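You operate a simulated robot arm through the tools that you are given. There is no shell and no other tool.

You run a simulated robot arm. Do the job below in one go: nothing can be reset, and whatever is moved stays where it is left.

TASK
Pack the gold tin and grey box in the blue case, fit its lid and slide it to the rail.
Fine: both are in the narrow table drawer; shut it. Where these are worked on the way, their far stop is far enough and under half their travel is too little: narrow table drawer.

Only the result counts: the job must be done as asked and must still hold three seconds after the hand-in. Knocking over, shifting, dropping, spilling or breaking anything else fails it. Lids that push on must go on centred and level and be pressed home; caps that screw on are set level and turned clockwise until they are tight.

THE ROBOT
A 7-joint arm with a two-finger parallel gripper, fixed in place. Base frame: the origin is at the foot of the arm, x ahead of it, y to its left, z up. Units: mm, rad, N and s.
Its first joint turns from -2.897 to 2.897 rad. Payload 4.4 kg.
The TCP is the grasp point between the finger pads, 23 mm short of the fingertips. In the tool frame z runs along the fingers and y along their closing line. The gripper opens to 94 mm. The fingers are 38 mm wide and 10 mm thick; the gripper's body (54 by 96 mm) begins 39 mm behind the TCP.
Orientation is told as [roll, pitch, yaw] about the base's x, y, z axes, in that order, counted from this pose: with the fingers straight down and closing along the base's y, the tool's x points along the base's -x, its y along +y and its z along -z.

THE INTERFACE
- The arm moves only by the tool play_rows. Its argument "series" is a list that holds one entry, the list of rows, each a list of 6 numbers: the shift along the tool's x, y, z in cm, then the turn, a rotation vector about the tool's x, y, z in rad. In form: [[[dx, dy, dz, rx, ry, rz], ...]]. A call has 1 to 20 rows; each row is the pose to reach, as a shift and turn from the pose commanded when the call began, along the tool's axes at that moment. "grip" is the gripper command, from -1 (fully open) to 1 (shut), values between in proportion, set as the call begins (left out, the last holds). A row lasts 0.2 s, in which the tool goes at most 50 mm and 0.15 rad; a call with a longer step from one row to the next is refused whole, and so is a gripper value outside its range. A pose out of reach is approached as far as the arm can. The call stops where the force on the tool passes 90 N (or 10 N more than at its start, if that is more) or the arm is blocked; 0.2 s more then pass. The fingers move at their own pace (about 72 mm/s each) and stop on an object; they squeeze with about 33 N. The grip force told is the motor's: it shows also when the fingers shut on nothing. Time passes only in rows, and 0.2 s behind the last, so rows that repeat a pose let the fingers close. The reply holds the time, the measured pose of the TCP, the force on the tool along the base axes, the opening and the grip force, in the units named above and with some noise, with the torque about the TCP (base axes, N m) and any sound that the robot's microphone picked up, and new pictures: "show" is both (left out), scene, wrist or none.
- Cameras (640 x 400 px; columns grow to the right, rows downward): "scene" is fixed at [52.3, 499.6, 1324.8]; the picture's right is [0.48, -0.87, 0.00], its down [-0.54, -0.30, -0.79] and it looks along [0.69, 0.38, -0.62] (base axes); focal length 307 px, centre (320, 200). "wrist" rides on the gripper at [86, 16, -74] in the tool frame; the picture's right is [-0.18, 0.98, 0.00], its down [-0.58, -0.11, -0.81] and it looks along [-0.79, -0.15, 0.59] (tool axes); focal length 243 px, centre (320, 200). There is no depth. A picture from a camera that has moved, and an enlarged one, comes with that camera's place and axes in the base frame and with its lens.
- enlarge(camera, box): a new picture of the part [left, top, right, bottom] of that camera's present view, enlarged. The clock stands still meanwhile.
- close_job(): hands the job in; it is judged then, once.

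Nothing tells you positions but the pictures and the camera data. Unless the task says otherwise, let go and move clear before handing in.

The tools are called after "Call:" as name(argument=value, ...) on one line, values as JSON. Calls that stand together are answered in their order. play_rows: Moves the arm, as the interface text tells. Its arguments: {"type":"object","properties":{"series":{"type":"array"},"grip":{"type":"number"},"show":{"type":"string","enum":["both","scene","wrist","none"]}},"required":["series"]} The other tools are called the same way: enlarge (camera, box) takes an enlarged picture of a part of a camera's view; close_job () hands the job in.

At the start:

```text
t: 0.0
position: [433.1, 635.5, 1076.7]
tool_rot: [-0.001, 0.001, 0.0]
ft_force: [-0.5, -0.1, 0.4]
moment: [0.03, -0.01, 0.0]
finger_gap: 94.1
grasp_force: 0.0
```

scene: 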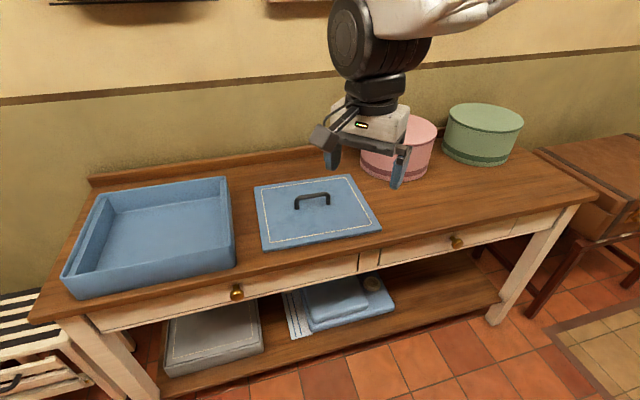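
wrist: 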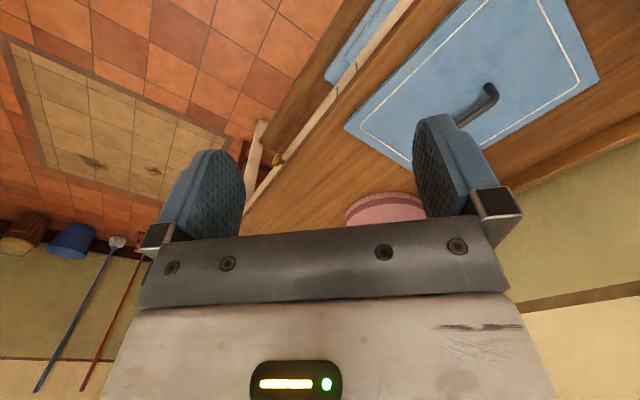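

I see a console table with an open blue case at its left, a blue lid with a handle at its middle, two round boxes at its right and two drawers below the top. I'll look closer at each part before moving.

Call:
enlarge(camera="scene", box=[20, 140, 260, 320])

Call:
enlarge(camera="scene", box=[220, 150, 400, 300])

Call:
enlarge(camera="scene", box=[340, 80, 640, 290])

Call:
enlarge(camera="scene", box=[60, 230, 400, 400])

Call:
enlarge(camera="wrist", box=[220, 0, 640, 240])

```text
2.22 times, centred on (140, 230) of scene
camera zoom: at [52.3, 499.6, 1324.8], right [0.48, -0.87, 0.0], down [-0.54, -0.3, -0.79], along [0.69, 0.38, -0.62], focal length 683 px, centre (720, 133)
```

zoom: 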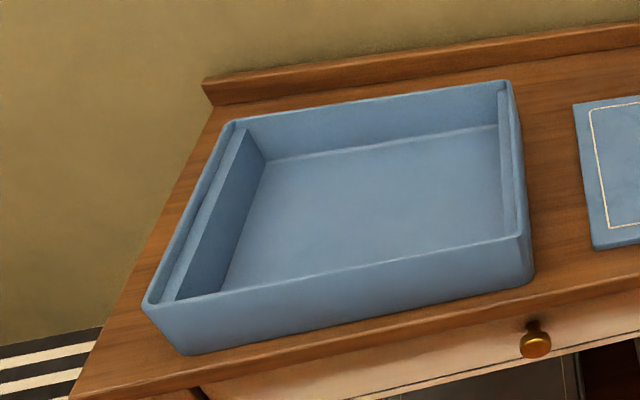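

```text
2.67 times, centred on (310, 225) of scene
camera zoom: at [52.3, 499.6, 1324.8], right [0.48, -0.87, 0.0], down [-0.54, -0.3, -0.79], along [0.69, 0.38, -0.62], focal length 819 px, centre (347, 133)
```

zoom: 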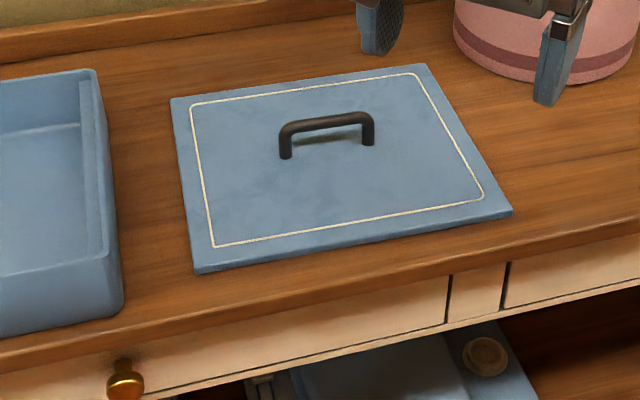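

```text
1.90 times, centred on (490, 185) of scene
camera zoom: at [52.3, 499.6, 1324.8], right [0.48, -0.87, 0.0], down [-0.54, -0.3, -0.79], along [0.69, 0.38, -0.62], focal length 585 px, centre (-4, 229)
```

zoom: 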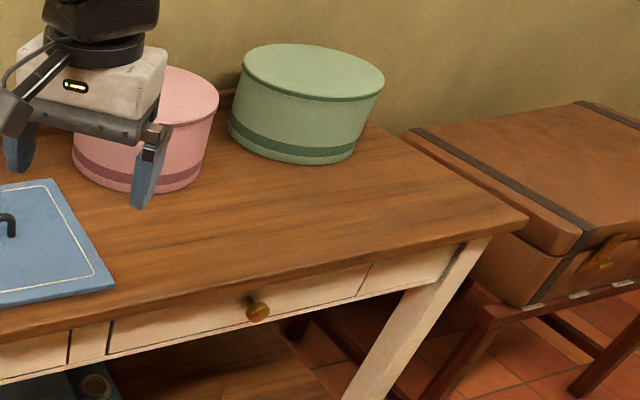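

```text
1.88 times, centred on (230, 315) of scene
camera zoom: at [52.3, 499.6, 1324.8], right [0.48, -0.87, 0.0], down [-0.54, -0.3, -0.79], along [0.69, 0.38, -0.62], focal length 578 px, centre (489, -16)
```

zoom: 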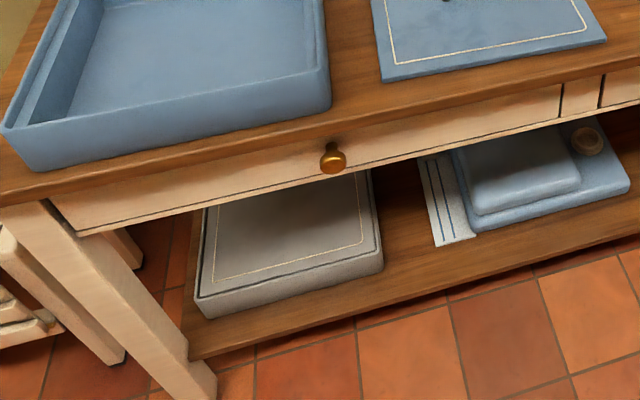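

```text
1.52 times, centred on (430, 120) of wrist
camera zoom: at [346.7, 650.9, 1150.7], right [0.18, 0.98, 0.0], down [0.58, -0.11, 0.81], along [0.79, -0.15, -0.59], focal length 370 px, centre (152, 322)
```

zoom: 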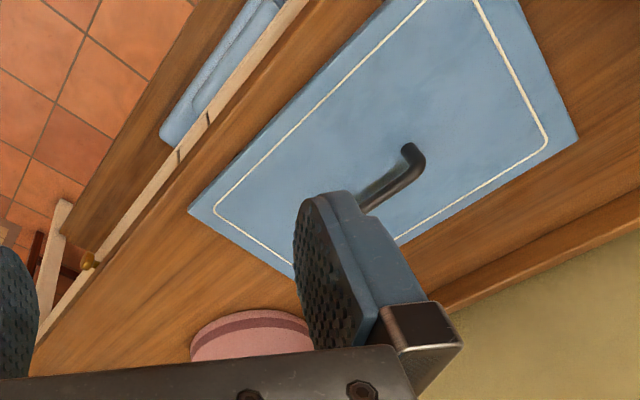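

The table runs at about 45° to the base axes, with its top at roughly z 760. The narrow drawer is the right one, with its knob near (786, 454, 680). I'll first back off, turn the tool square to the table and survey with the wrist camera.

Call:
play_rows(series=[[[1.4, -3.1, -0.4, 0, 0, -0.131], [2.8, -6.2, -0.8, 0, 0, -0.262], [4.2, -9.3, -1.2, 0, 0, -0.393], [5.6, -12.4, -1.6, 0, 0, -0.524], [7.0, -15.5, -2.0, 0, 0, -0.654], [8.3, -18.5, -2.3, 0, 0, -0.785], [8.3, -18.5, -2.3, 0, 0, -0.785]]], grip=-1)

```text
t: 1.6
position: [349.8, 450.5, 1098.9]
tool_rot: [0.0, -0.001, 0.785]
ft_force: [0.4, 0.1, 0.5]
moment: [0.01, 0.03, -0.01]
finger_gap: 94.0
grasp_force: 0.0
camera wrist: at [275.9, 400.1, 1173.2], right [-0.57, 0.82, 0.0], down [0.49, 0.33, 0.81], along [0.66, 0.46, -0.59], focal length 243 px, centre (320, 200)
```

scene: 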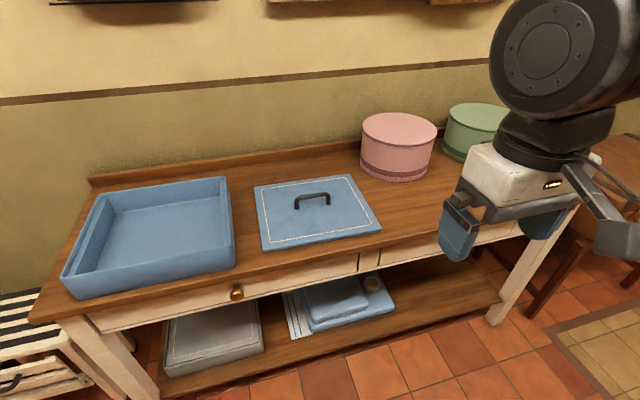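
wrist: 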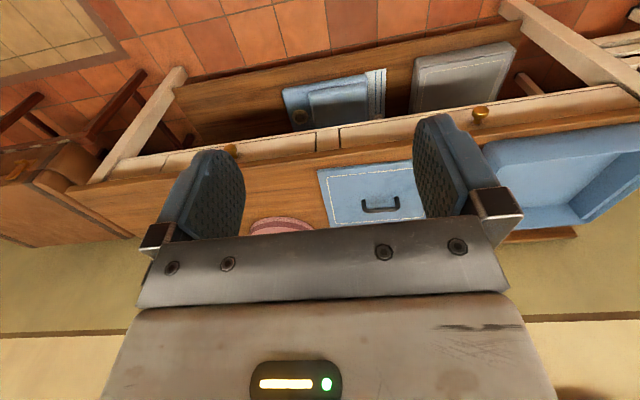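

The view is square to the table now. I'll enlarge it to fix the knob, lid and case positions by comparing both cameras.

Call:
enlarge(camera="wrist", box=[80, 80, 360, 255])

Call:
enlarge(camera="wrist", box=[300, 60, 640, 260])

Call:
enlarge(camera="scene", box=[340, 80, 640, 290])

```text
2.29 times, centred on (220, 168) of wrist
camera zoom: at [275.9, 400.1, 1173.2], right [-0.57, 0.82, 0.0], down [0.49, 0.33, 0.81], along [0.66, 0.46, -0.59], focal length 555 px, centre (549, 274)
```

zoom: 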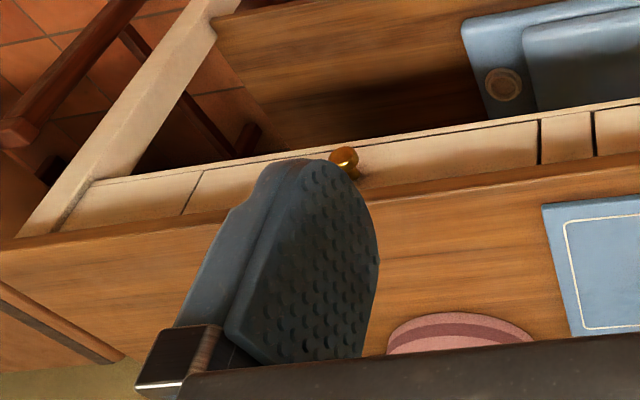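

```text
1.88 times, centred on (470, 160) of wrist
camera zoom: at [275.9, 400.1, 1173.2], right [-0.57, 0.82, 0.0], down [0.49, 0.33, 0.81], along [0.66, 0.46, -0.59], focal length 457 px, centre (38, 275)
```

zoom: 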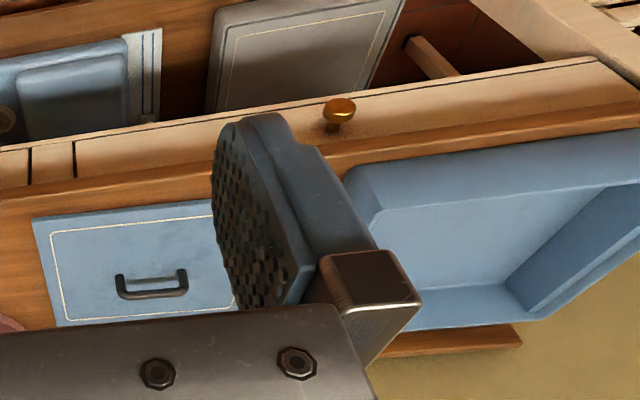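

```text
1.90 times, centred on (490, 185) of scene
camera zoom: at [52.3, 499.6, 1324.8], right [0.48, -0.87, 0.0], down [-0.54, -0.3, -0.79], along [0.69, 0.38, -0.62], focal length 585 px, centre (-4, 229)
```

zoom: 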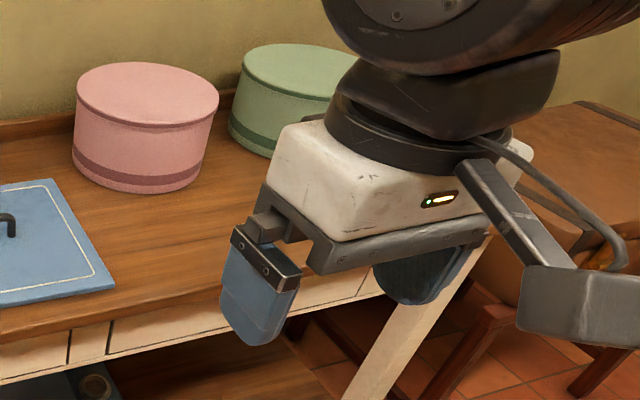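

The knob comes out at about (768, 454, 693). I'll move to a 45° tilted pose about 80 mm in front of it, with the fingers either side of it.

Call:
play_rows(series=[[[-1.815, -2.44, 3.383, 0, -0.0654, 0], [-3.63, -4.88, 6.767, 0, -0.1308, 0], [-5.445, -7.32, 10.15, 0, -0.1963, 0], [-7.26, -9.76, 13.53, 0, -0.2617, 0], [-9.075, -12.2, 16.92, 0, -0.3271, 0], [-10.89, -14.64, 20.3, 0, -0.3925, 0], [-12.7, -17.07, 23.68, 0, -0.458, 0], [-14.52, -19.51, 27.07, 0, -0.5233, 0], [-16.33, -21.95, 30.45, 0, -0.5888, 0], [-18.15, -24.39, 33.83, 0, -0.6542, 0], [-19.96, -26.83, 37.22, 0, -0.7196, 0], [-21.78, -29.27, 40.6, 0, -0.785, 0], [-21.78, -29.27, 40.6, 0, -0.785, 0]]], grip=-1)

```text
t: 4.4
position: [710.7, 396.8, 691.7]
tool_rot: [0.0, -0.786, 0.785]
ft_force: [-0.7, 0.4, 0.1]
moment: [0.0, 0.0, -0.01]
finger_gap: 94.0
grasp_force: 0.0
camera wrist: at [618.0, 327.4, 683.6], right [-0.6, 0.79, 0.13], down [-0.04, -0.19, 0.98], along [0.8, 0.59, 0.14], focal length 243 px, centre (320, 200)
```

scene: 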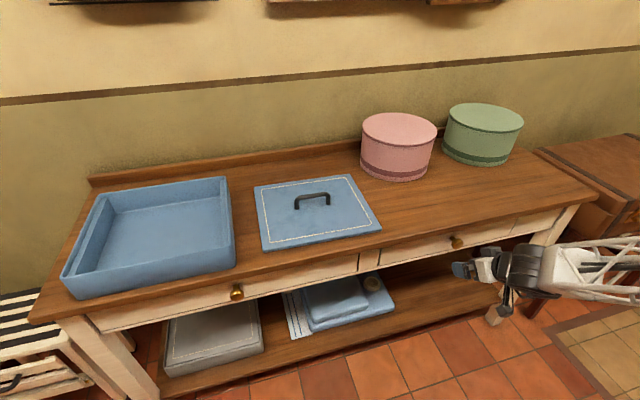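
wrist: 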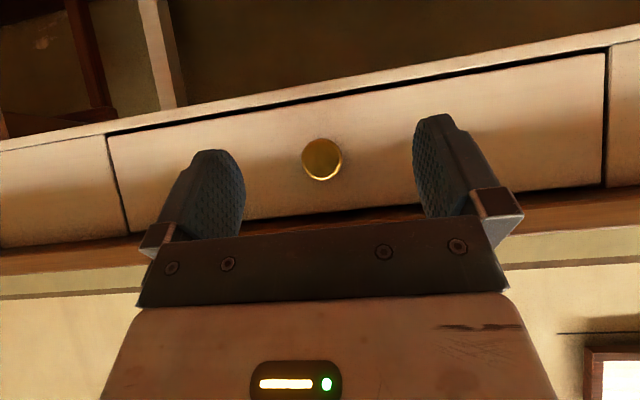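

The drawer front and knob are in clear view, with the knob at about (777, 453, 683). I'll approach most of the way and check again.

Call:
play_rows(series=[[[-1.1, -0.2, 1.35, 0, 0, 0], [-2.2, -0.4, 2.7, 0, 0, 0], [-3.3, -0.7, 4.04, 0, 0, 0], [-4.1, -0.7, 5.0, 0, 0, 0], [-4.1, -0.7, 5.0, 0, 0, 0]]], grip=-1)

Call:
enlarge(camera="scene", box=[400, 200, 560, 300])

```text
t: 5.6
position: [761.1, 438.3, 687.9]
tool_rot: [0.0, -0.784, 0.787]
ft_force: [-0.3, -0.3, -0.3]
moment: [0.01, 0.01, -0.04]
finger_gap: 93.9
grasp_force: 0.1
camera wrist: at [668.6, 368.7, 678.2], right [-0.6, 0.79, 0.13], down [-0.03, -0.19, 0.98], along [0.8, 0.59, 0.14], focal length 243 px, centre (320, 200)
```

scene: 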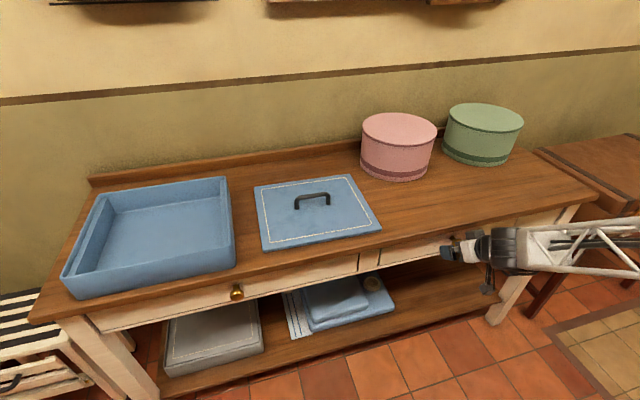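
wrist: 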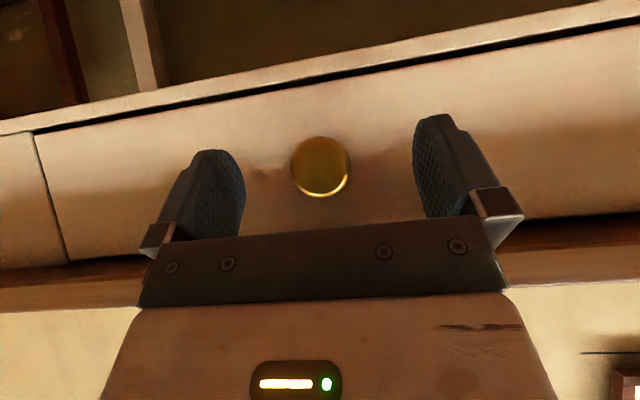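

```text
4.00 times, centred on (480, 250) of scene
camera zoom: at [52.3, 499.6, 1324.8], right [0.48, -0.87, 0.0], down [-0.54, -0.3, -0.79], along [0.69, 0.38, -0.62], focal length 1229 px, centre (-320, 0)
```

zoom: 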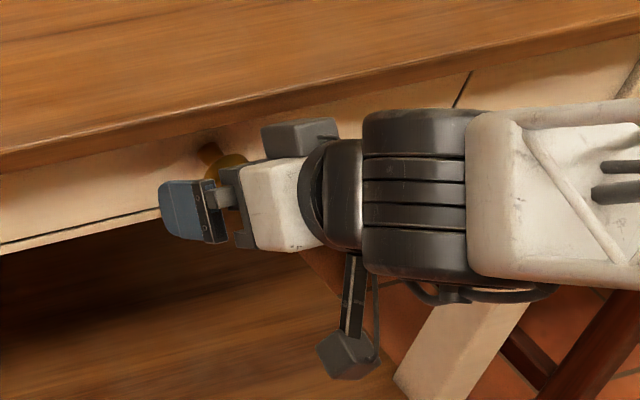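

The knob lies centred between the fingers, about 24 mm ahead and slightly lower. I'll move in and close on it.

Call:
play_rows(series=[[[-0.57, -0.05, 1.13, 0, 0, 0], [-1.15, -0.1, 2.3, 0, 0, 0], [-1.15, -0.1, 2.3, 0, 0, 0]]], grip=-1, show="wrist")

Call:
play_rows(series=[[[0, 0, 0, 0, 0, 0], [0, 0, 0, 0, 0, 0], [0, 0, 0, 0, 0, 0], [0, 0, 0, 0, 0, 0], [0, 0, 0, 0, 0, 0]]], grip=1)

```text
t: 6.2
position: [777.9, 450.4, 678.1]
tool_rot: [0.002, -0.783, 0.785]
ft_force: [-32.6, -29.1, 22.2]
moment: [1.42, -1.12, 0.63]
finger_gap: 93.9
grasp_force: 0.1
stopped in row 3: the force on the tool passed its limit at 210 N (the readings are from after the stop); the commanded pose is now the measured one
camera wrist: at [684.5, 381.3, 669.4], right [-0.6, 0.79, 0.13], down [-0.03, -0.19, 0.98], along [0.8, 0.59, 0.14], focal length 243 px, centre (320, 200)
```

wrist: 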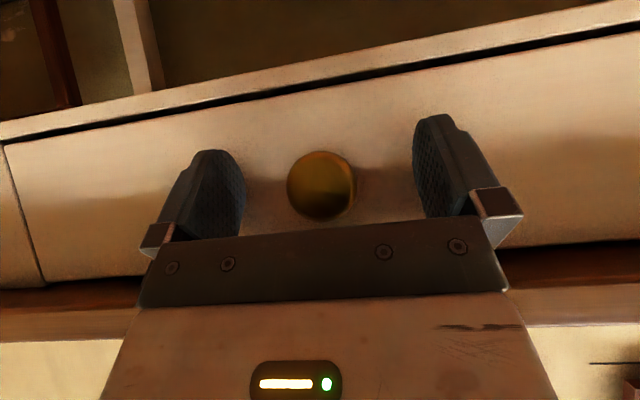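

```text
t: 7.4
position: [777.6, 452.8, 678.3]
tool_rot: [0.001, -0.784, 0.782]
ft_force: [-39.8, -35.9, 5.9]
moment: [1.04, -3.17, 0.02]
finger_gap: 33.5
grasp_force: 45.0
camera wrist: at [684.2, 381.6, 668.7], right [-0.6, 0.79, 0.13], down [-0.03, -0.19, 0.98], along [0.8, 0.59, 0.14], focal length 243 px, centre (320, 200)
```

scene: 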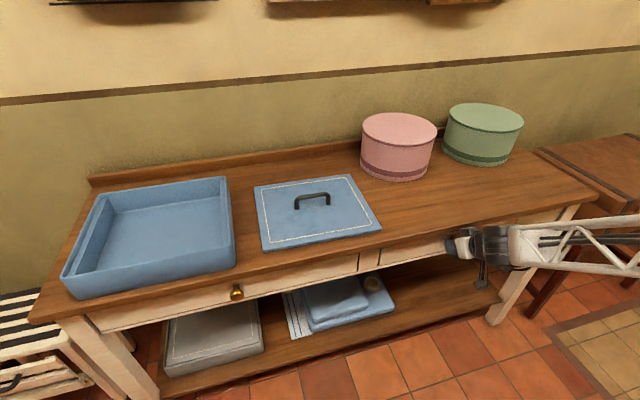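
wrist: 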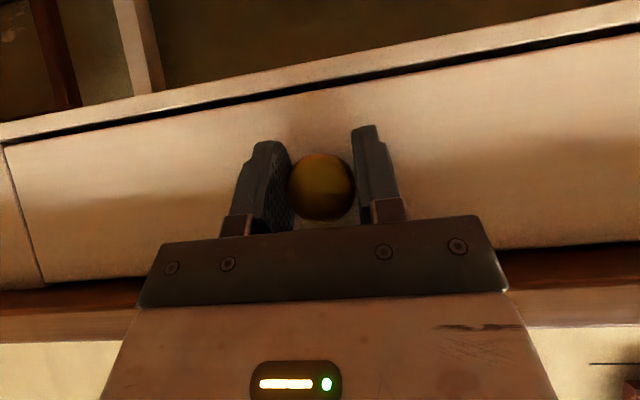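

The knob is gripped at a 33.5 mm opening. Now I'll pull the drawer straight out, towards the robot, and watch the force.

Call:
play_rows(series=[[[0.3, 0, -0.3, 0, 0, 0], [0.9, 0, -0.9, 0, 0, 0], [1.6, 0, -1.6, 0, 0, 0], [2.3, 0, -2.3, 0, 0, 0], [3.0, 0, -3.0, 0, 0, 0], [3.7, 0, -3.7, 0, 0, 0], [4.4, 0, -4.4, 0, 0, 0], [5.1, 0, -5.1, 0, 0, 0], [5.8, 0, -5.8, 0, 0, 0], [6.5, 0, -6.5, 0, 0, 0], [7.1, 0, -7.1, 0, 0, 0]]])

```text
t: 9.8
position: [706.2, 381.7, 677.0]
tool_rot: [0.001, -0.781, 0.785]
ft_force: [-1.8, 3.8, -30.1]
moment: [-0.46, 0.43, -0.12]
finger_gap: 33.4
grasp_force: 45.4
camera wrist: at [613.8, 311.2, 669.0], right [-0.6, 0.79, 0.13], down [-0.03, -0.19, 0.98], along [0.8, 0.59, 0.14], focal length 243 px, centre (320, 200)
```

scene: 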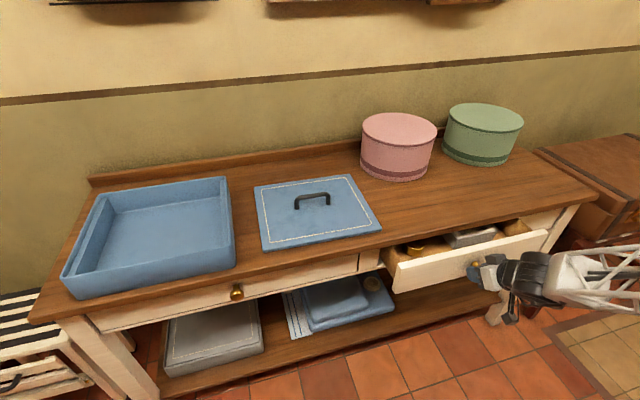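
wrist: 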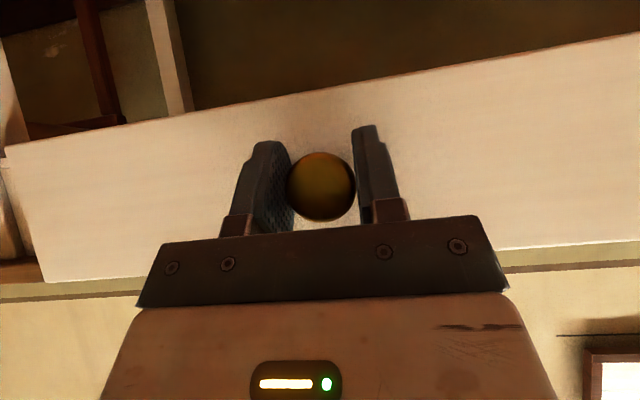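

The drawer slides out and I can see a gold item and a grey item inside. I'll keep pulling towards its stop.

Call:
play_rows(series=[[[0.6, 0, -0.5, 0, 0, 0], [1.3, 0, -1.2, 0, 0, 0], [2.0, 0, -1.9, 0, 0, 0], [2.7, 0, -2.6, 0, 0, 0], [3.4, 0, -3.3, 0, 0, 0], [4.1, 0, -4.0, 0, 0, 0], [4.8, 0, -4.7, 0, 0, 0], [5.5, 0, -5.4, 0, 0, 0], [6.2, 0, -6.1, 0, 0, 0], [6.9, 0, -6.8, 0, 0, 0], [7.6, 0, -7.5, 0, 0, 0], [8.3, 0, -8.2, 0, 0, 0], [9.0, 0, -8.9, 0, 0, 0], [9.7, 0, -9.6, 0, 0, 0], [10.4, 0, -10.3, 0, 0, 0], [11.1, 0, -11.0, 0, 0, 0]]])

```text
t: 13.2
position: [595.8, 269.8, 677.7]
tool_rot: [0.001, -0.78, 0.784]
ft_force: [-10.3, 12.0, -24.7]
moment: [-0.57, 0.43, 0.1]
finger_gap: 33.5
grasp_force: 44.8
camera wrist: at [502.9, 200.2, 669.6], right [-0.6, 0.79, 0.13], down [-0.03, -0.19, 0.98], along [0.8, 0.59, 0.14], focal length 243 px, centre (320, 200)
```

scene: 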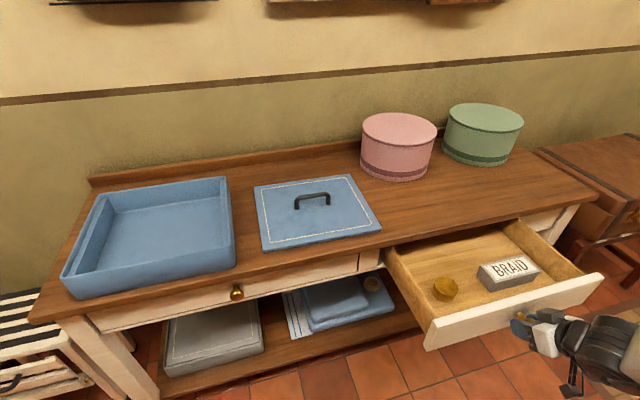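
wrist: 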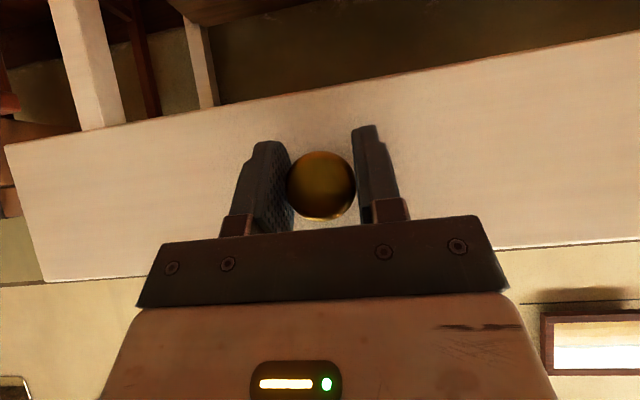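

The drawer is about 257 mm out, with the gold tin and the grey "BRAID" box visible. I'll feel gently for the far stop.

Call:
play_rows(series=[[[0.4, 0, -0.4, 0, 0, 0], [0.8, 0, -0.8, 0, 0, 0], [1.2, 0, -1.2, 0, 0, 0], [1.6, 0, -1.6, 0, 0, 0], [2.0, 0, -2.0, 0, 0, 0], [2.4, 0, -2.4, 0, 0, 0]]])

Call:
enlarge(camera="scene", box=[360, 200, 640, 380])

```text
t: 14.6
position: [573.3, 247.4, 677.4]
tool_rot: [0.004, -0.781, 0.786]
ft_force: [-6.4, 6.9, -21.2]
moment: [-0.43, 0.42, 0.0]
finger_gap: 33.4
grasp_force: 45.2
camera wrist: at [480.1, 177.5, 669.6], right [-0.6, 0.79, 0.13], down [-0.03, -0.19, 0.98], along [0.8, 0.59, 0.14], focal length 243 px, centre (320, 200)
```

scene: 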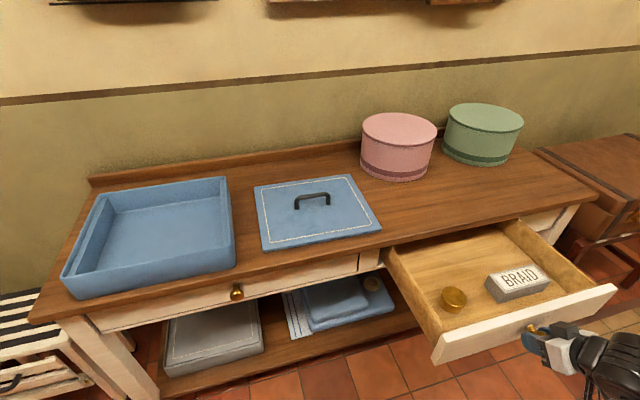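
wrist: 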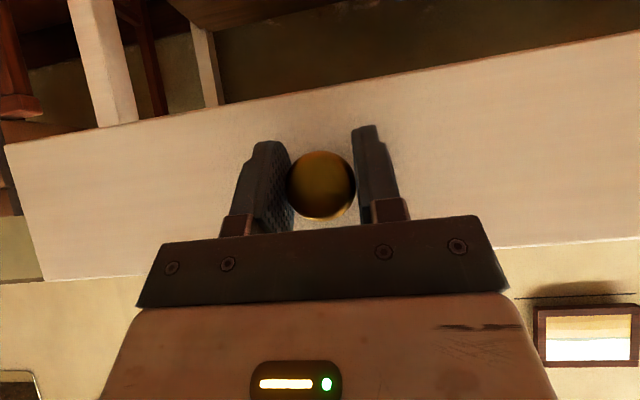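

```text
2.22 times, centred on (500, 290) of scene
camera zoom: at [52.3, 499.6, 1324.8], right [0.48, -0.87, 0.0], down [-0.54, -0.3, -0.79], along [0.69, 0.38, -0.62], focal length 683 px, centre (-80, 0)
```

zoom: 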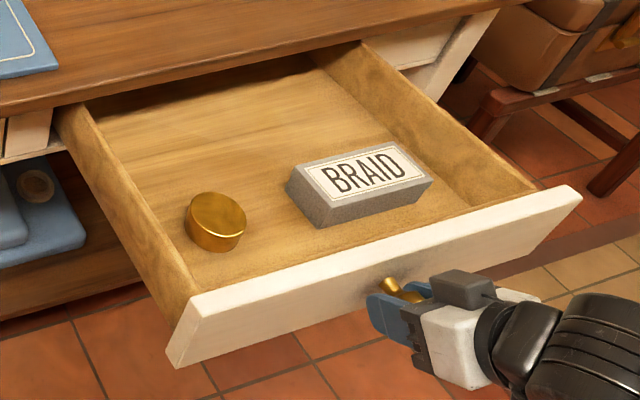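

The drawer is about 289 mm open, which is ample. I'll release the knob, back off, rise, and look down into the drawer.

Call:
play_rows(series=[[[0, 0, 0, 0, 0, 0], [0, 0, 0, 0, 0, 0], [0, 0, 0, 0, 0, 0], [1.9, 0, -1.9, 0, 0, 0], [3.8, 0, -3.8, 0, 0, 0], [5.66, 0, -5.66, 0, 0, 0], [2.83, 0, -8.49, 0, 0, 0], [0, 0, -11.3, 0, 0, 0], [-2.83, 0, -14.15, 0, 0, 0], [-4.95, 0, -16.27, 0, 0, 0], [-7.22, 0.43, -16.42, 0, 0.131, 0], [-9.5, 0.85, -16.58, 0, 0.262, 0], [-11.77, 1.28, -16.73, 0, 0.393, 0], [-14.04, 1.7, -16.88, 0, 0.524, 0], [-16.32, 2.13, -17.04, 0, 0.654, 0], [-18.59, 2.55, -17.19, 0, 0.785, 0], [-18.59, 2.55, -17.19, 0, 0.785, 0]]], grip=-1)

```text
t: 18.2
position: [562.2, 272.6, 930.5]
tool_rot: [0.001, 0.004, 0.784]
ft_force: [0.5, 0.4, 0.9]
moment: [-0.05, 0.0, 0.0]
finger_gap: 93.8
grasp_force: 0.1
camera wrist: at [489.3, 221.5, 1005.7], right [-0.56, 0.83, 0.0], down [0.49, 0.34, 0.8], along [0.66, 0.45, -0.59], focal length 243 px, centre (320, 200)
```

scene: 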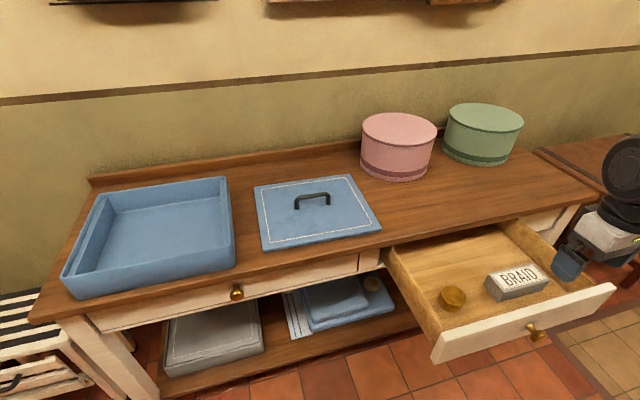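
wrist: 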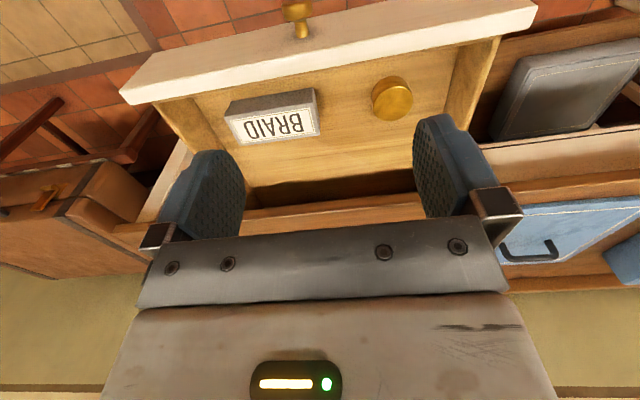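

Call:
enlarge(camera="wrist", box=[190, 40, 450, 200])

Call:
enlarge(camera="scene", box=[400, 230, 620, 368])

```text
2.46 times, centred on (320, 120) of wrist
camera zoom: at [489.3, 221.5, 1005.7], right [-0.56, 0.83, 0.0], down [0.49, 0.34, 0.8], along [0.66, 0.45, -0.59], focal length 597 px, centre (320, 397)
```

zoom: 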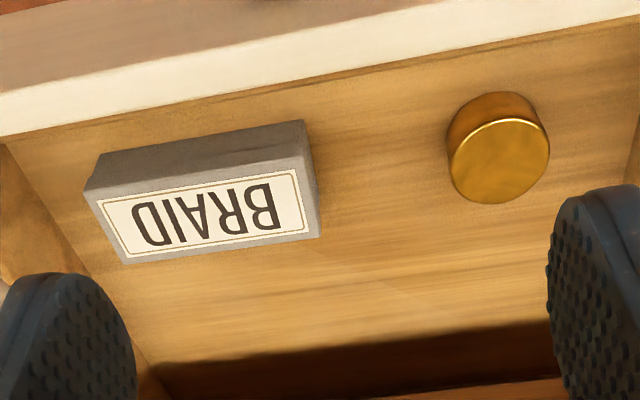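

```text
2.90 times, centred on (510, 299) of scene
camera zoom: at [52.3, 499.6, 1324.8], right [0.48, -0.87, 0.0], down [-0.54, -0.3, -0.79], along [0.69, 0.38, -0.62], focal length 890 px, centre (-231, -87)
```

zoom: 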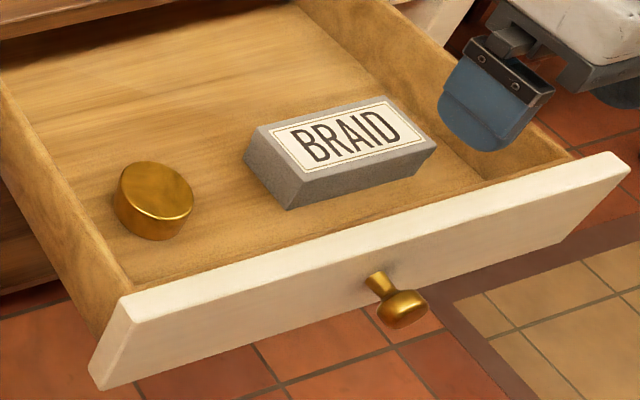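

The tin top is at about (598, 428, 676), Ø 60 mm. The box top is centred at about (722, 296, 691), 134×52 mm and about 40 mm tall. I'll turn the tool 90° so the camera clears the drawer front, and move above the tin.

Call:
play_rows(series=[[[-1.126, 0.709, 1.0875, 0, 0, -0.131], [-2.252, 1.418, 2.175, 0, 0, -0.262], [-3.378, 2.127, 3.2625, 0, 0, -0.393], [-4.503, 2.837, 4.35, 0, 0, -0.524], [-5.63, 3.546, 5.4375, 0, 0, -0.6545], [-6.755, 4.255, 6.525, 0, 0, -0.785], [-7.88, 4.964, 7.6125, 0, 0, -0.916], [-9.007, 5.673, 8.7, 0, 0, -1.047], [-10.13, 6.383, 9.7875, 0, 0, -1.178], [-11.26, 7.092, 10.875, 0, 0, -1.309], [-12.38, 7.8, 11.96, 0, 0, -1.44], [-13.51, 8.51, 13.05, 0, 0, -1.571], [-13.51, 8.51, 13.05, 0, 0, -1.571]]], grip=-1)

```text
t: 21.0
position: [597.8, 427.4, 800.0]
tool_rot: [0.004, -0.001, 2.358]
ft_force: [0.0, 0.6, -0.7]
moment: [-0.03, 0.02, 0.04]
finger_gap: 94.0
grasp_force: 0.2
camera wrist: at [646.2, 355.0, 874.1], right [-0.82, -0.57, 0.0], down [-0.33, 0.49, 0.81], along [-0.46, 0.66, -0.59], focal length 243 px, centre (320, 200)
```

scene: 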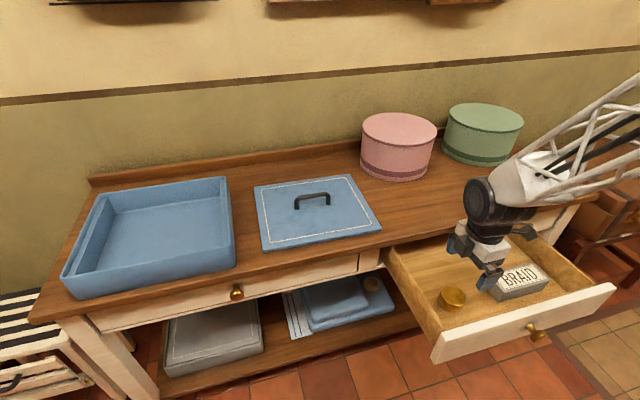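
wrist: 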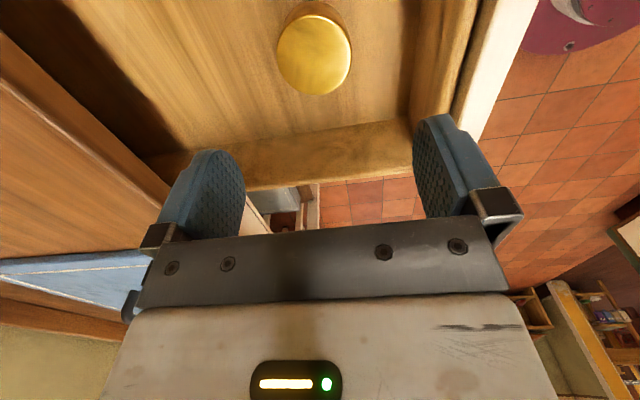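

The tin sits right under the gripper. I'll descend to about z 682 and close on it.

Call:
play_rows(series=[[[0.1, 0, 3, 0, 0, 0], [0.2, 0, 6, 0, 0, 0], [0.2, 0, 9, 0, 0, 0], [0.2, 0, 10.8, 0, 0, 0], [0.2, 0, 11.8, 0, 0, 0], [0.2, 0, 11.8, 0, 0, 0]]], grip=-1)

Call:
enlarge(camera="scene", box=[400, 200, 560, 320])

```text
t: 22.4
position: [598.0, 424.4, 682.6]
tool_rot: [0.003, 0.0, 2.356]
ft_force: [0.1, -0.2, -0.6]
moment: [0.02, 0.02, -0.02]
finger_gap: 94.0
grasp_force: 0.1
camera wrist: at [647.5, 352.3, 756.4], right [-0.83, -0.56, 0.0], down [-0.33, 0.49, 0.81], along [-0.46, 0.66, -0.59], focal length 243 px, centre (320, 200)
```

scene: 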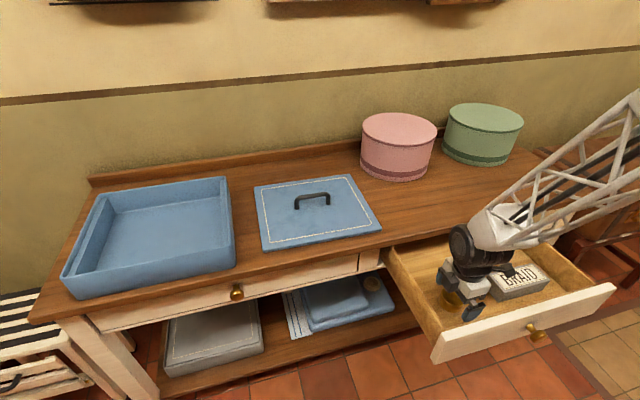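
wrist: 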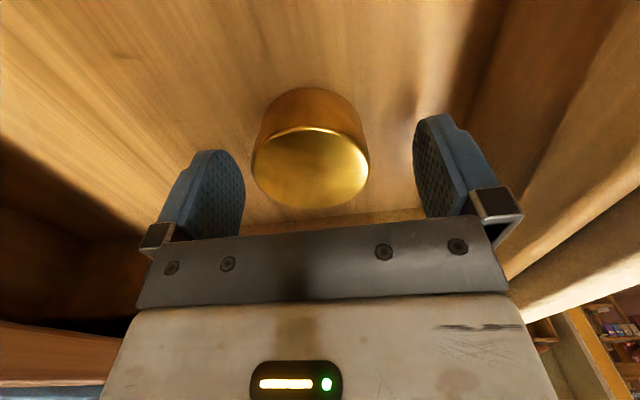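

```text
3.33 times, centred on (480, 260) of scene
camera zoom: at [52.3, 499.6, 1324.8], right [0.48, -0.87, 0.0], down [-0.54, -0.3, -0.79], along [0.69, 0.38, -0.62], focal length 1024 px, centre (-213, 0)
```

zoom: 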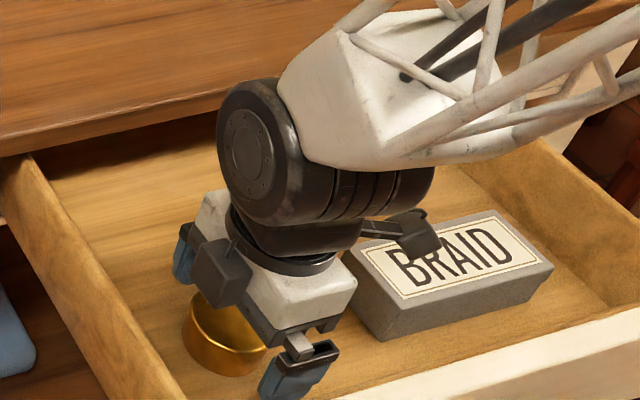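

Call:
play_rows(series=[[[0.2, -0.15, 0.1, 0, 0, 0], [0.4, -0.3, 0.2, 0, 0, 0], [0.4, -0.3, 0.2, 0, 0, 0]]], grip=-1, show="none")

Call:
play_rows(series=[[[0, 0, 0, 0, 0, 0], [0, 0, 0, 0, 0, 0], [0, 0, 0, 0, 0, 0], [0, 0, 0, 0, 0, 0]]], grip=1, show="wrist")

```text
t: 23.2
position: [603.0, 425.5, 679.5]
tool_rot: [0.004, -0.001, 2.355]
ft_force: [0.5, 0.1, 0.2]
moment: [0.02, -0.02, 0.0]
finger_gap: 93.7
grasp_force: 0.1
```

```text
t: 24.2
position: [604.0, 424.2, 681.8]
tool_rot: [0.005, 0.0, 2.357]
ft_force: [1.0, -0.9, 2.0]
moment: [0.02, -0.03, -0.03]
finger_gap: 59.0
grasp_force: 32.9
camera wrist: at [652.8, 351.8, 754.9], right [-0.83, -0.56, 0.0], down [-0.33, 0.49, 0.81], along [-0.46, 0.66, -0.59], focal length 243 px, centre (320, 200)
```

wrist: 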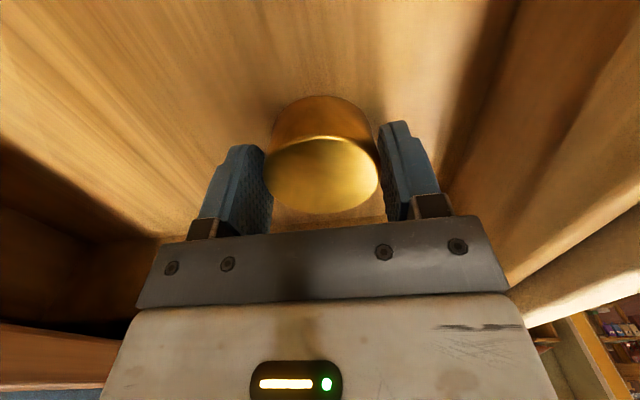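

The tin is held at a 59 mm opening. I'll lift it clear and carry it over the near corner of the blue case at a safe height, which also tests the reach.

Call:
play_rows(series=[[[0, 0, -3, 0, 0, 0], [0, 0, -7.5, 0, 0, 0], [0, 0, -12, 0, 0, 0], [0, 0, -16.5, 0, 0, 0], [0, 0, -21, 0, 0, 0], [0, 0, -24, 0, 0, 0], [-4.346, -1.702, -24, 0, 0, 0], [-8.69, -3.404, -24, 0, 0, 0], [-13.04, -5.107, -24, 0, 0, 0], [-17.38, -6.81, -24, 0, 0, 0], [-21.73, -8.51, -24, 0, 0, 0], [-26.08, -10.21, -24, 0, 0, 0], [-30.42, -11.92, -24, 0, 0, 0], [-34.77, -13.62, -24, 0, 0, 0], [-39.1, -15.32, -24, 0, 0, 0]]], grip=1)

```text
t: 27.4
position: [435.5, 811.6, 922.8]
tool_rot: [0.003, -0.001, 2.355]
ft_force: [-0.6, 0.1, -0.2]
moment: [0.02, -0.02, 0.01]
finger_gap: 0.1
grasp_force: 32.8
camera wrist: at [484.5, 739.2, 997.3], right [-0.83, -0.56, 0.0], down [-0.33, 0.49, 0.81], along [-0.46, 0.67, -0.59], focal length 243 px, centre (320, 200)
```

scene: 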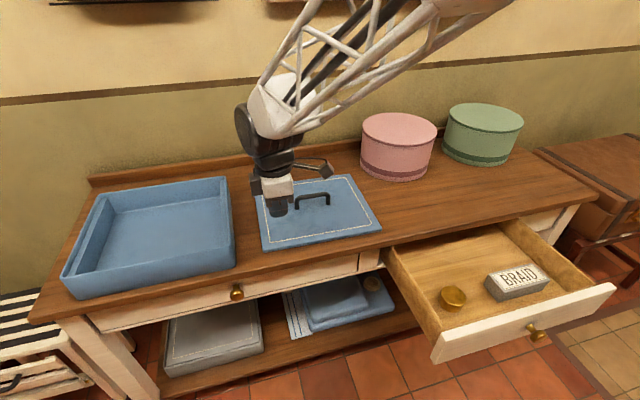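
wrist: 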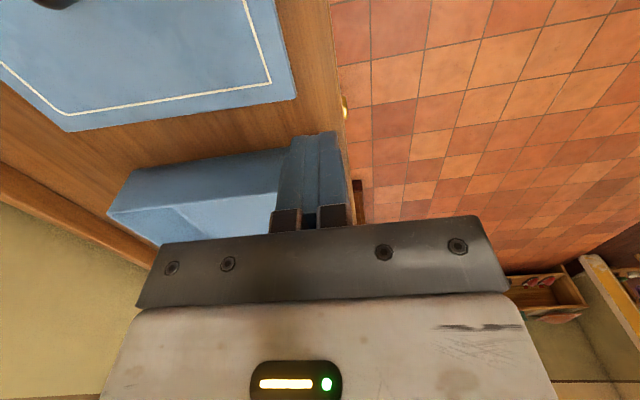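

The tin slipped out at the start of the lift and still sits in the drawer, seemingly undisturbed. Before I go back for it I'll use this moment to test the reach over the case and view it.

Call:
play_rows(series=[[[-2.28, -0.9625, -0.09, 0, 0, 0.144], [-4.56, -1.925, -0.17, 0, 0, 0.288], [-6.84, -2.89, -0.26, 0, 0, 0.432], [-9.12, -3.85, -0.35, 0, 0, 0.576], [-11.4, -4.81, -0.44, 0, 0, 0.72], [-13.68, -5.775, -0.52, 0, 0, 0.864], [-15.96, -6.74, -0.61, 0, 0, 1.008], [-18.24, -7.7, -0.7, 0, 0, 1.152], [-18.24, -7.7, -0.7, 0, 0, 1.152]]], grip=-1)

```text
t: 29.4
position: [359.7, 994.8, 927.4]
tool_rot: [0.001, 0.001, 1.202]
ft_force: [0.5, 0.4, 0.5]
moment: [0.0, -0.02, 0.04]
finger_gap: 94.0
grasp_force: 0.0
camera wrist: at [313.3, 919.7, 1001.3], right [-0.85, 0.53, 0.0], down [0.31, 0.5, 0.8], along [0.42, 0.69, -0.59], focal length 243 px, centre (320, 200)
```

scene: 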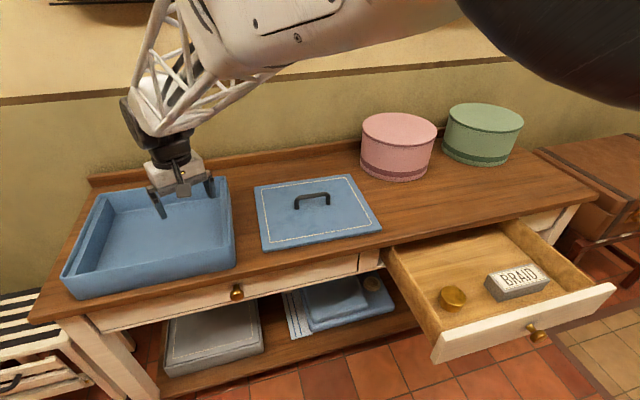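
wrist: 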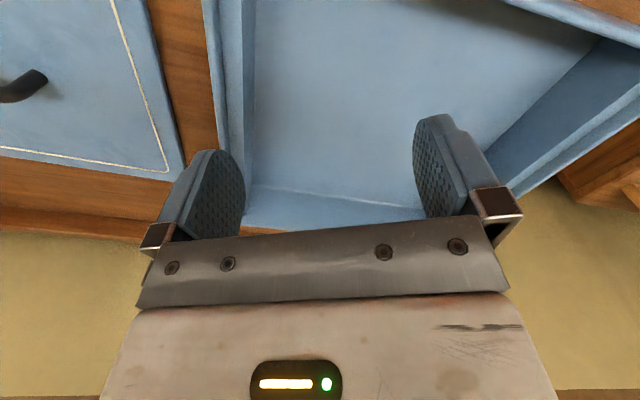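

Call:
enlarge(camera="wrist", box=[150, 0, 470, 240])

Call:
enlarge(camera="wrist", box=[400, 0, 640, 220])

Call:
enlarge(camera="scene", box=[400, 240, 560, 340])

Call:
enlarge(camera="scene", box=[50, 150, 250, 310])

```text
1.67 times, centred on (310, 120) of wrist
camera zoom: at [313.3, 919.7, 1001.3], right [-0.85, 0.53, 0.0], down [0.31, 0.5, 0.8], along [0.42, 0.69, -0.59], focal length 404 px, centre (337, 333)
```

zoom: 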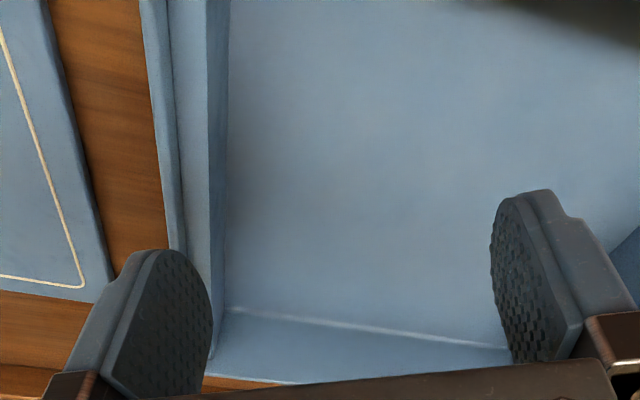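

```text
1.82 times, centred on (520, 110) of wrist
camera zoom: at [313.3, 919.7, 1001.3], right [-0.85, 0.53, 0.0], down [0.31, 0.5, 0.8], along [0.42, 0.69, -0.59], focal length 441 px, centre (-44, 364)
```

zoom: 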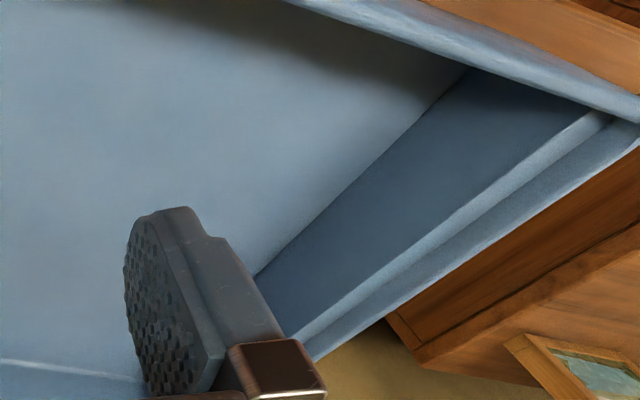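

```text
4.00 times, centred on (480, 290) of scene
camera zoom: at [52.3, 499.6, 1324.8], right [0.48, -0.87, 0.0], down [-0.54, -0.3, -0.79], along [0.69, 0.38, -0.62], focal length 1229 px, centre (-320, -160)
```

zoom: 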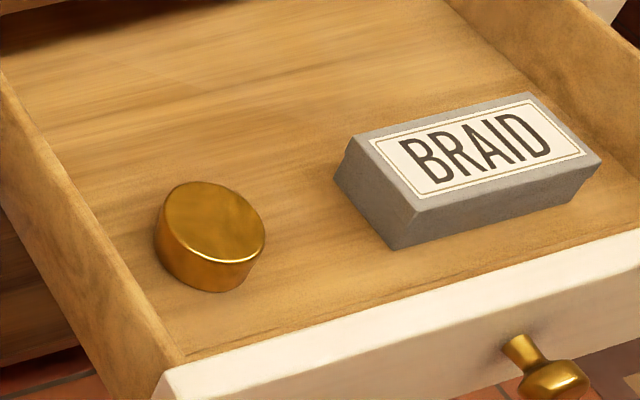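

```text
2.50 times, centred on (150, 230) of scene
camera zoom: at [52.3, 499.6, 1324.8], right [0.48, -0.87, 0.0], down [-0.54, -0.3, -0.79], along [0.69, 0.38, -0.62], focal length 768 px, centre (745, 125)
```

zoom: 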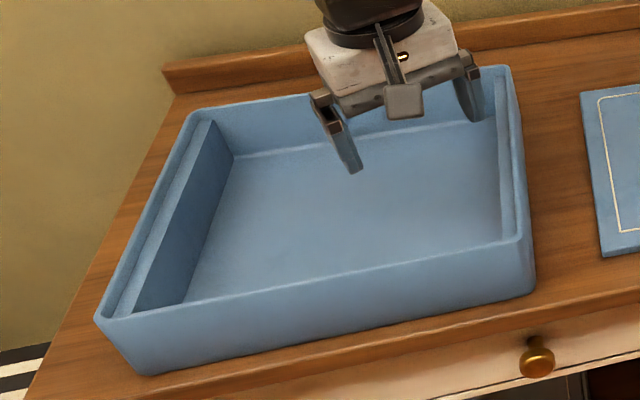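

Reach over the case is fine: 1058 mm from the axis was reached with the tool down. The case has ledges inside its left and right walls, so the lid will sit inside the rim. Now back to the tin for a lower grip and a slower lift.

Call:
play_rows(series=[[[3.42, -3.334, 0, 0, 0, -0.0889], [6.84, -6.668, 0, 0, 0, -0.1777], [10.26, -10.0, 0, 0, 0, -0.2666], [13.68, -13.34, 0, 0, 0, -0.3554], [17.1, -16.67, 0, 0, 0, -0.4443], [20.52, -20.0, 0, 0, 0, -0.5331], [23.95, -23.34, 0, 0, 0, -0.622], [27.37, -26.67, 0, 0, 0, -0.7108], [30.79, -30.0, 0, 0, 0, -0.7997], [34.21, -33.34, 0, 0, 0, -0.8885], [37.63, -36.67, 0, 0, 0, -0.9774], [41.05, -40.0, 0, 0, 0, -1.0662], [44.47, -43.34, 0, 0, 0, -1.155], [44.47, -43.34, 4.3, 0, 0, -1.155], [44.47, -43.34, 8.6, 0, 0, -1.155], [44.47, -43.34, 12.7, 0, 0, -1.155], [44.47, -43.34, 12.7, 0, 0, -1.155]]], grip=-1)

```text
t: 33.0
position: [605.9, 425.5, 800.5]
tool_rot: [0.003, -0.001, 2.36]
ft_force: [1.0, 0.2, -0.2]
moment: [-0.01, 0.0, -0.02]
finger_gap: 94.1
grasp_force: 0.0
camera wrist: at [656.4, 352.4, 874.5], right [-0.82, -0.57, 0.0], down [-0.33, 0.49, 0.81], along [-0.46, 0.66, -0.59], focal length 243 px, centre (320, 200)
```

scene: 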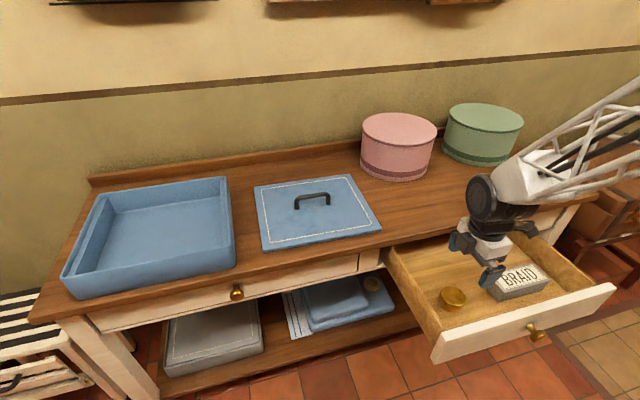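
wrist: 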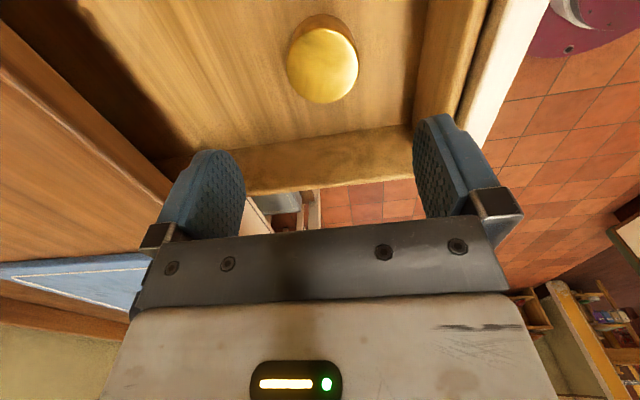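

Call:
play_rows(series=[[[-0.1, 0.1, 3, 0, 0, 0], [-0.2, 0.15, 7, 0, 0, 0], [-0.2, 0.15, 10, 0, 0, 0], [-0.2, 0.15, 11.8, 0, 0, 0], [-0.2, 0.15, 12.2, 0, 0, 0], [-0.2, 0.15, 12.35, 0, 0, 0], [-0.2, 0.15, 12.35, 0, 0, 0]]], grip=-1, show="wrist")

```text
t: 34.6
position: [602.1, 423.8, 676.3]
tool_rot: [0.005, 0.002, 2.36]
ft_force: [-0.1, 0.4, -0.3]
moment: [0.0, 0.02, 0.03]
finger_gap: 93.8
grasp_force: 0.0
camera wrist: at [651.6, 351.5, 750.6], right [-0.82, -0.57, 0.0], down [-0.33, 0.49, 0.81], along [-0.46, 0.66, -0.59], focal length 243 px, centre (320, 200)
```

wrist: 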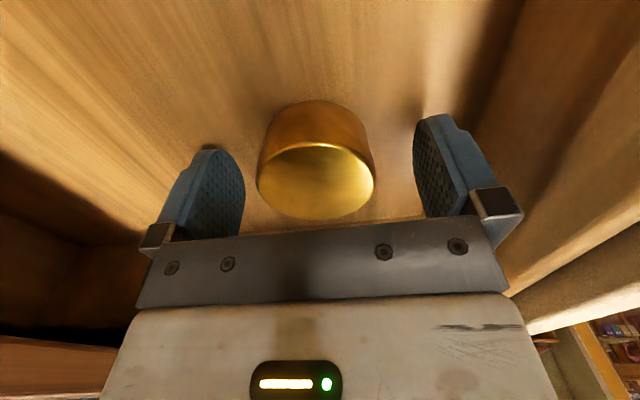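

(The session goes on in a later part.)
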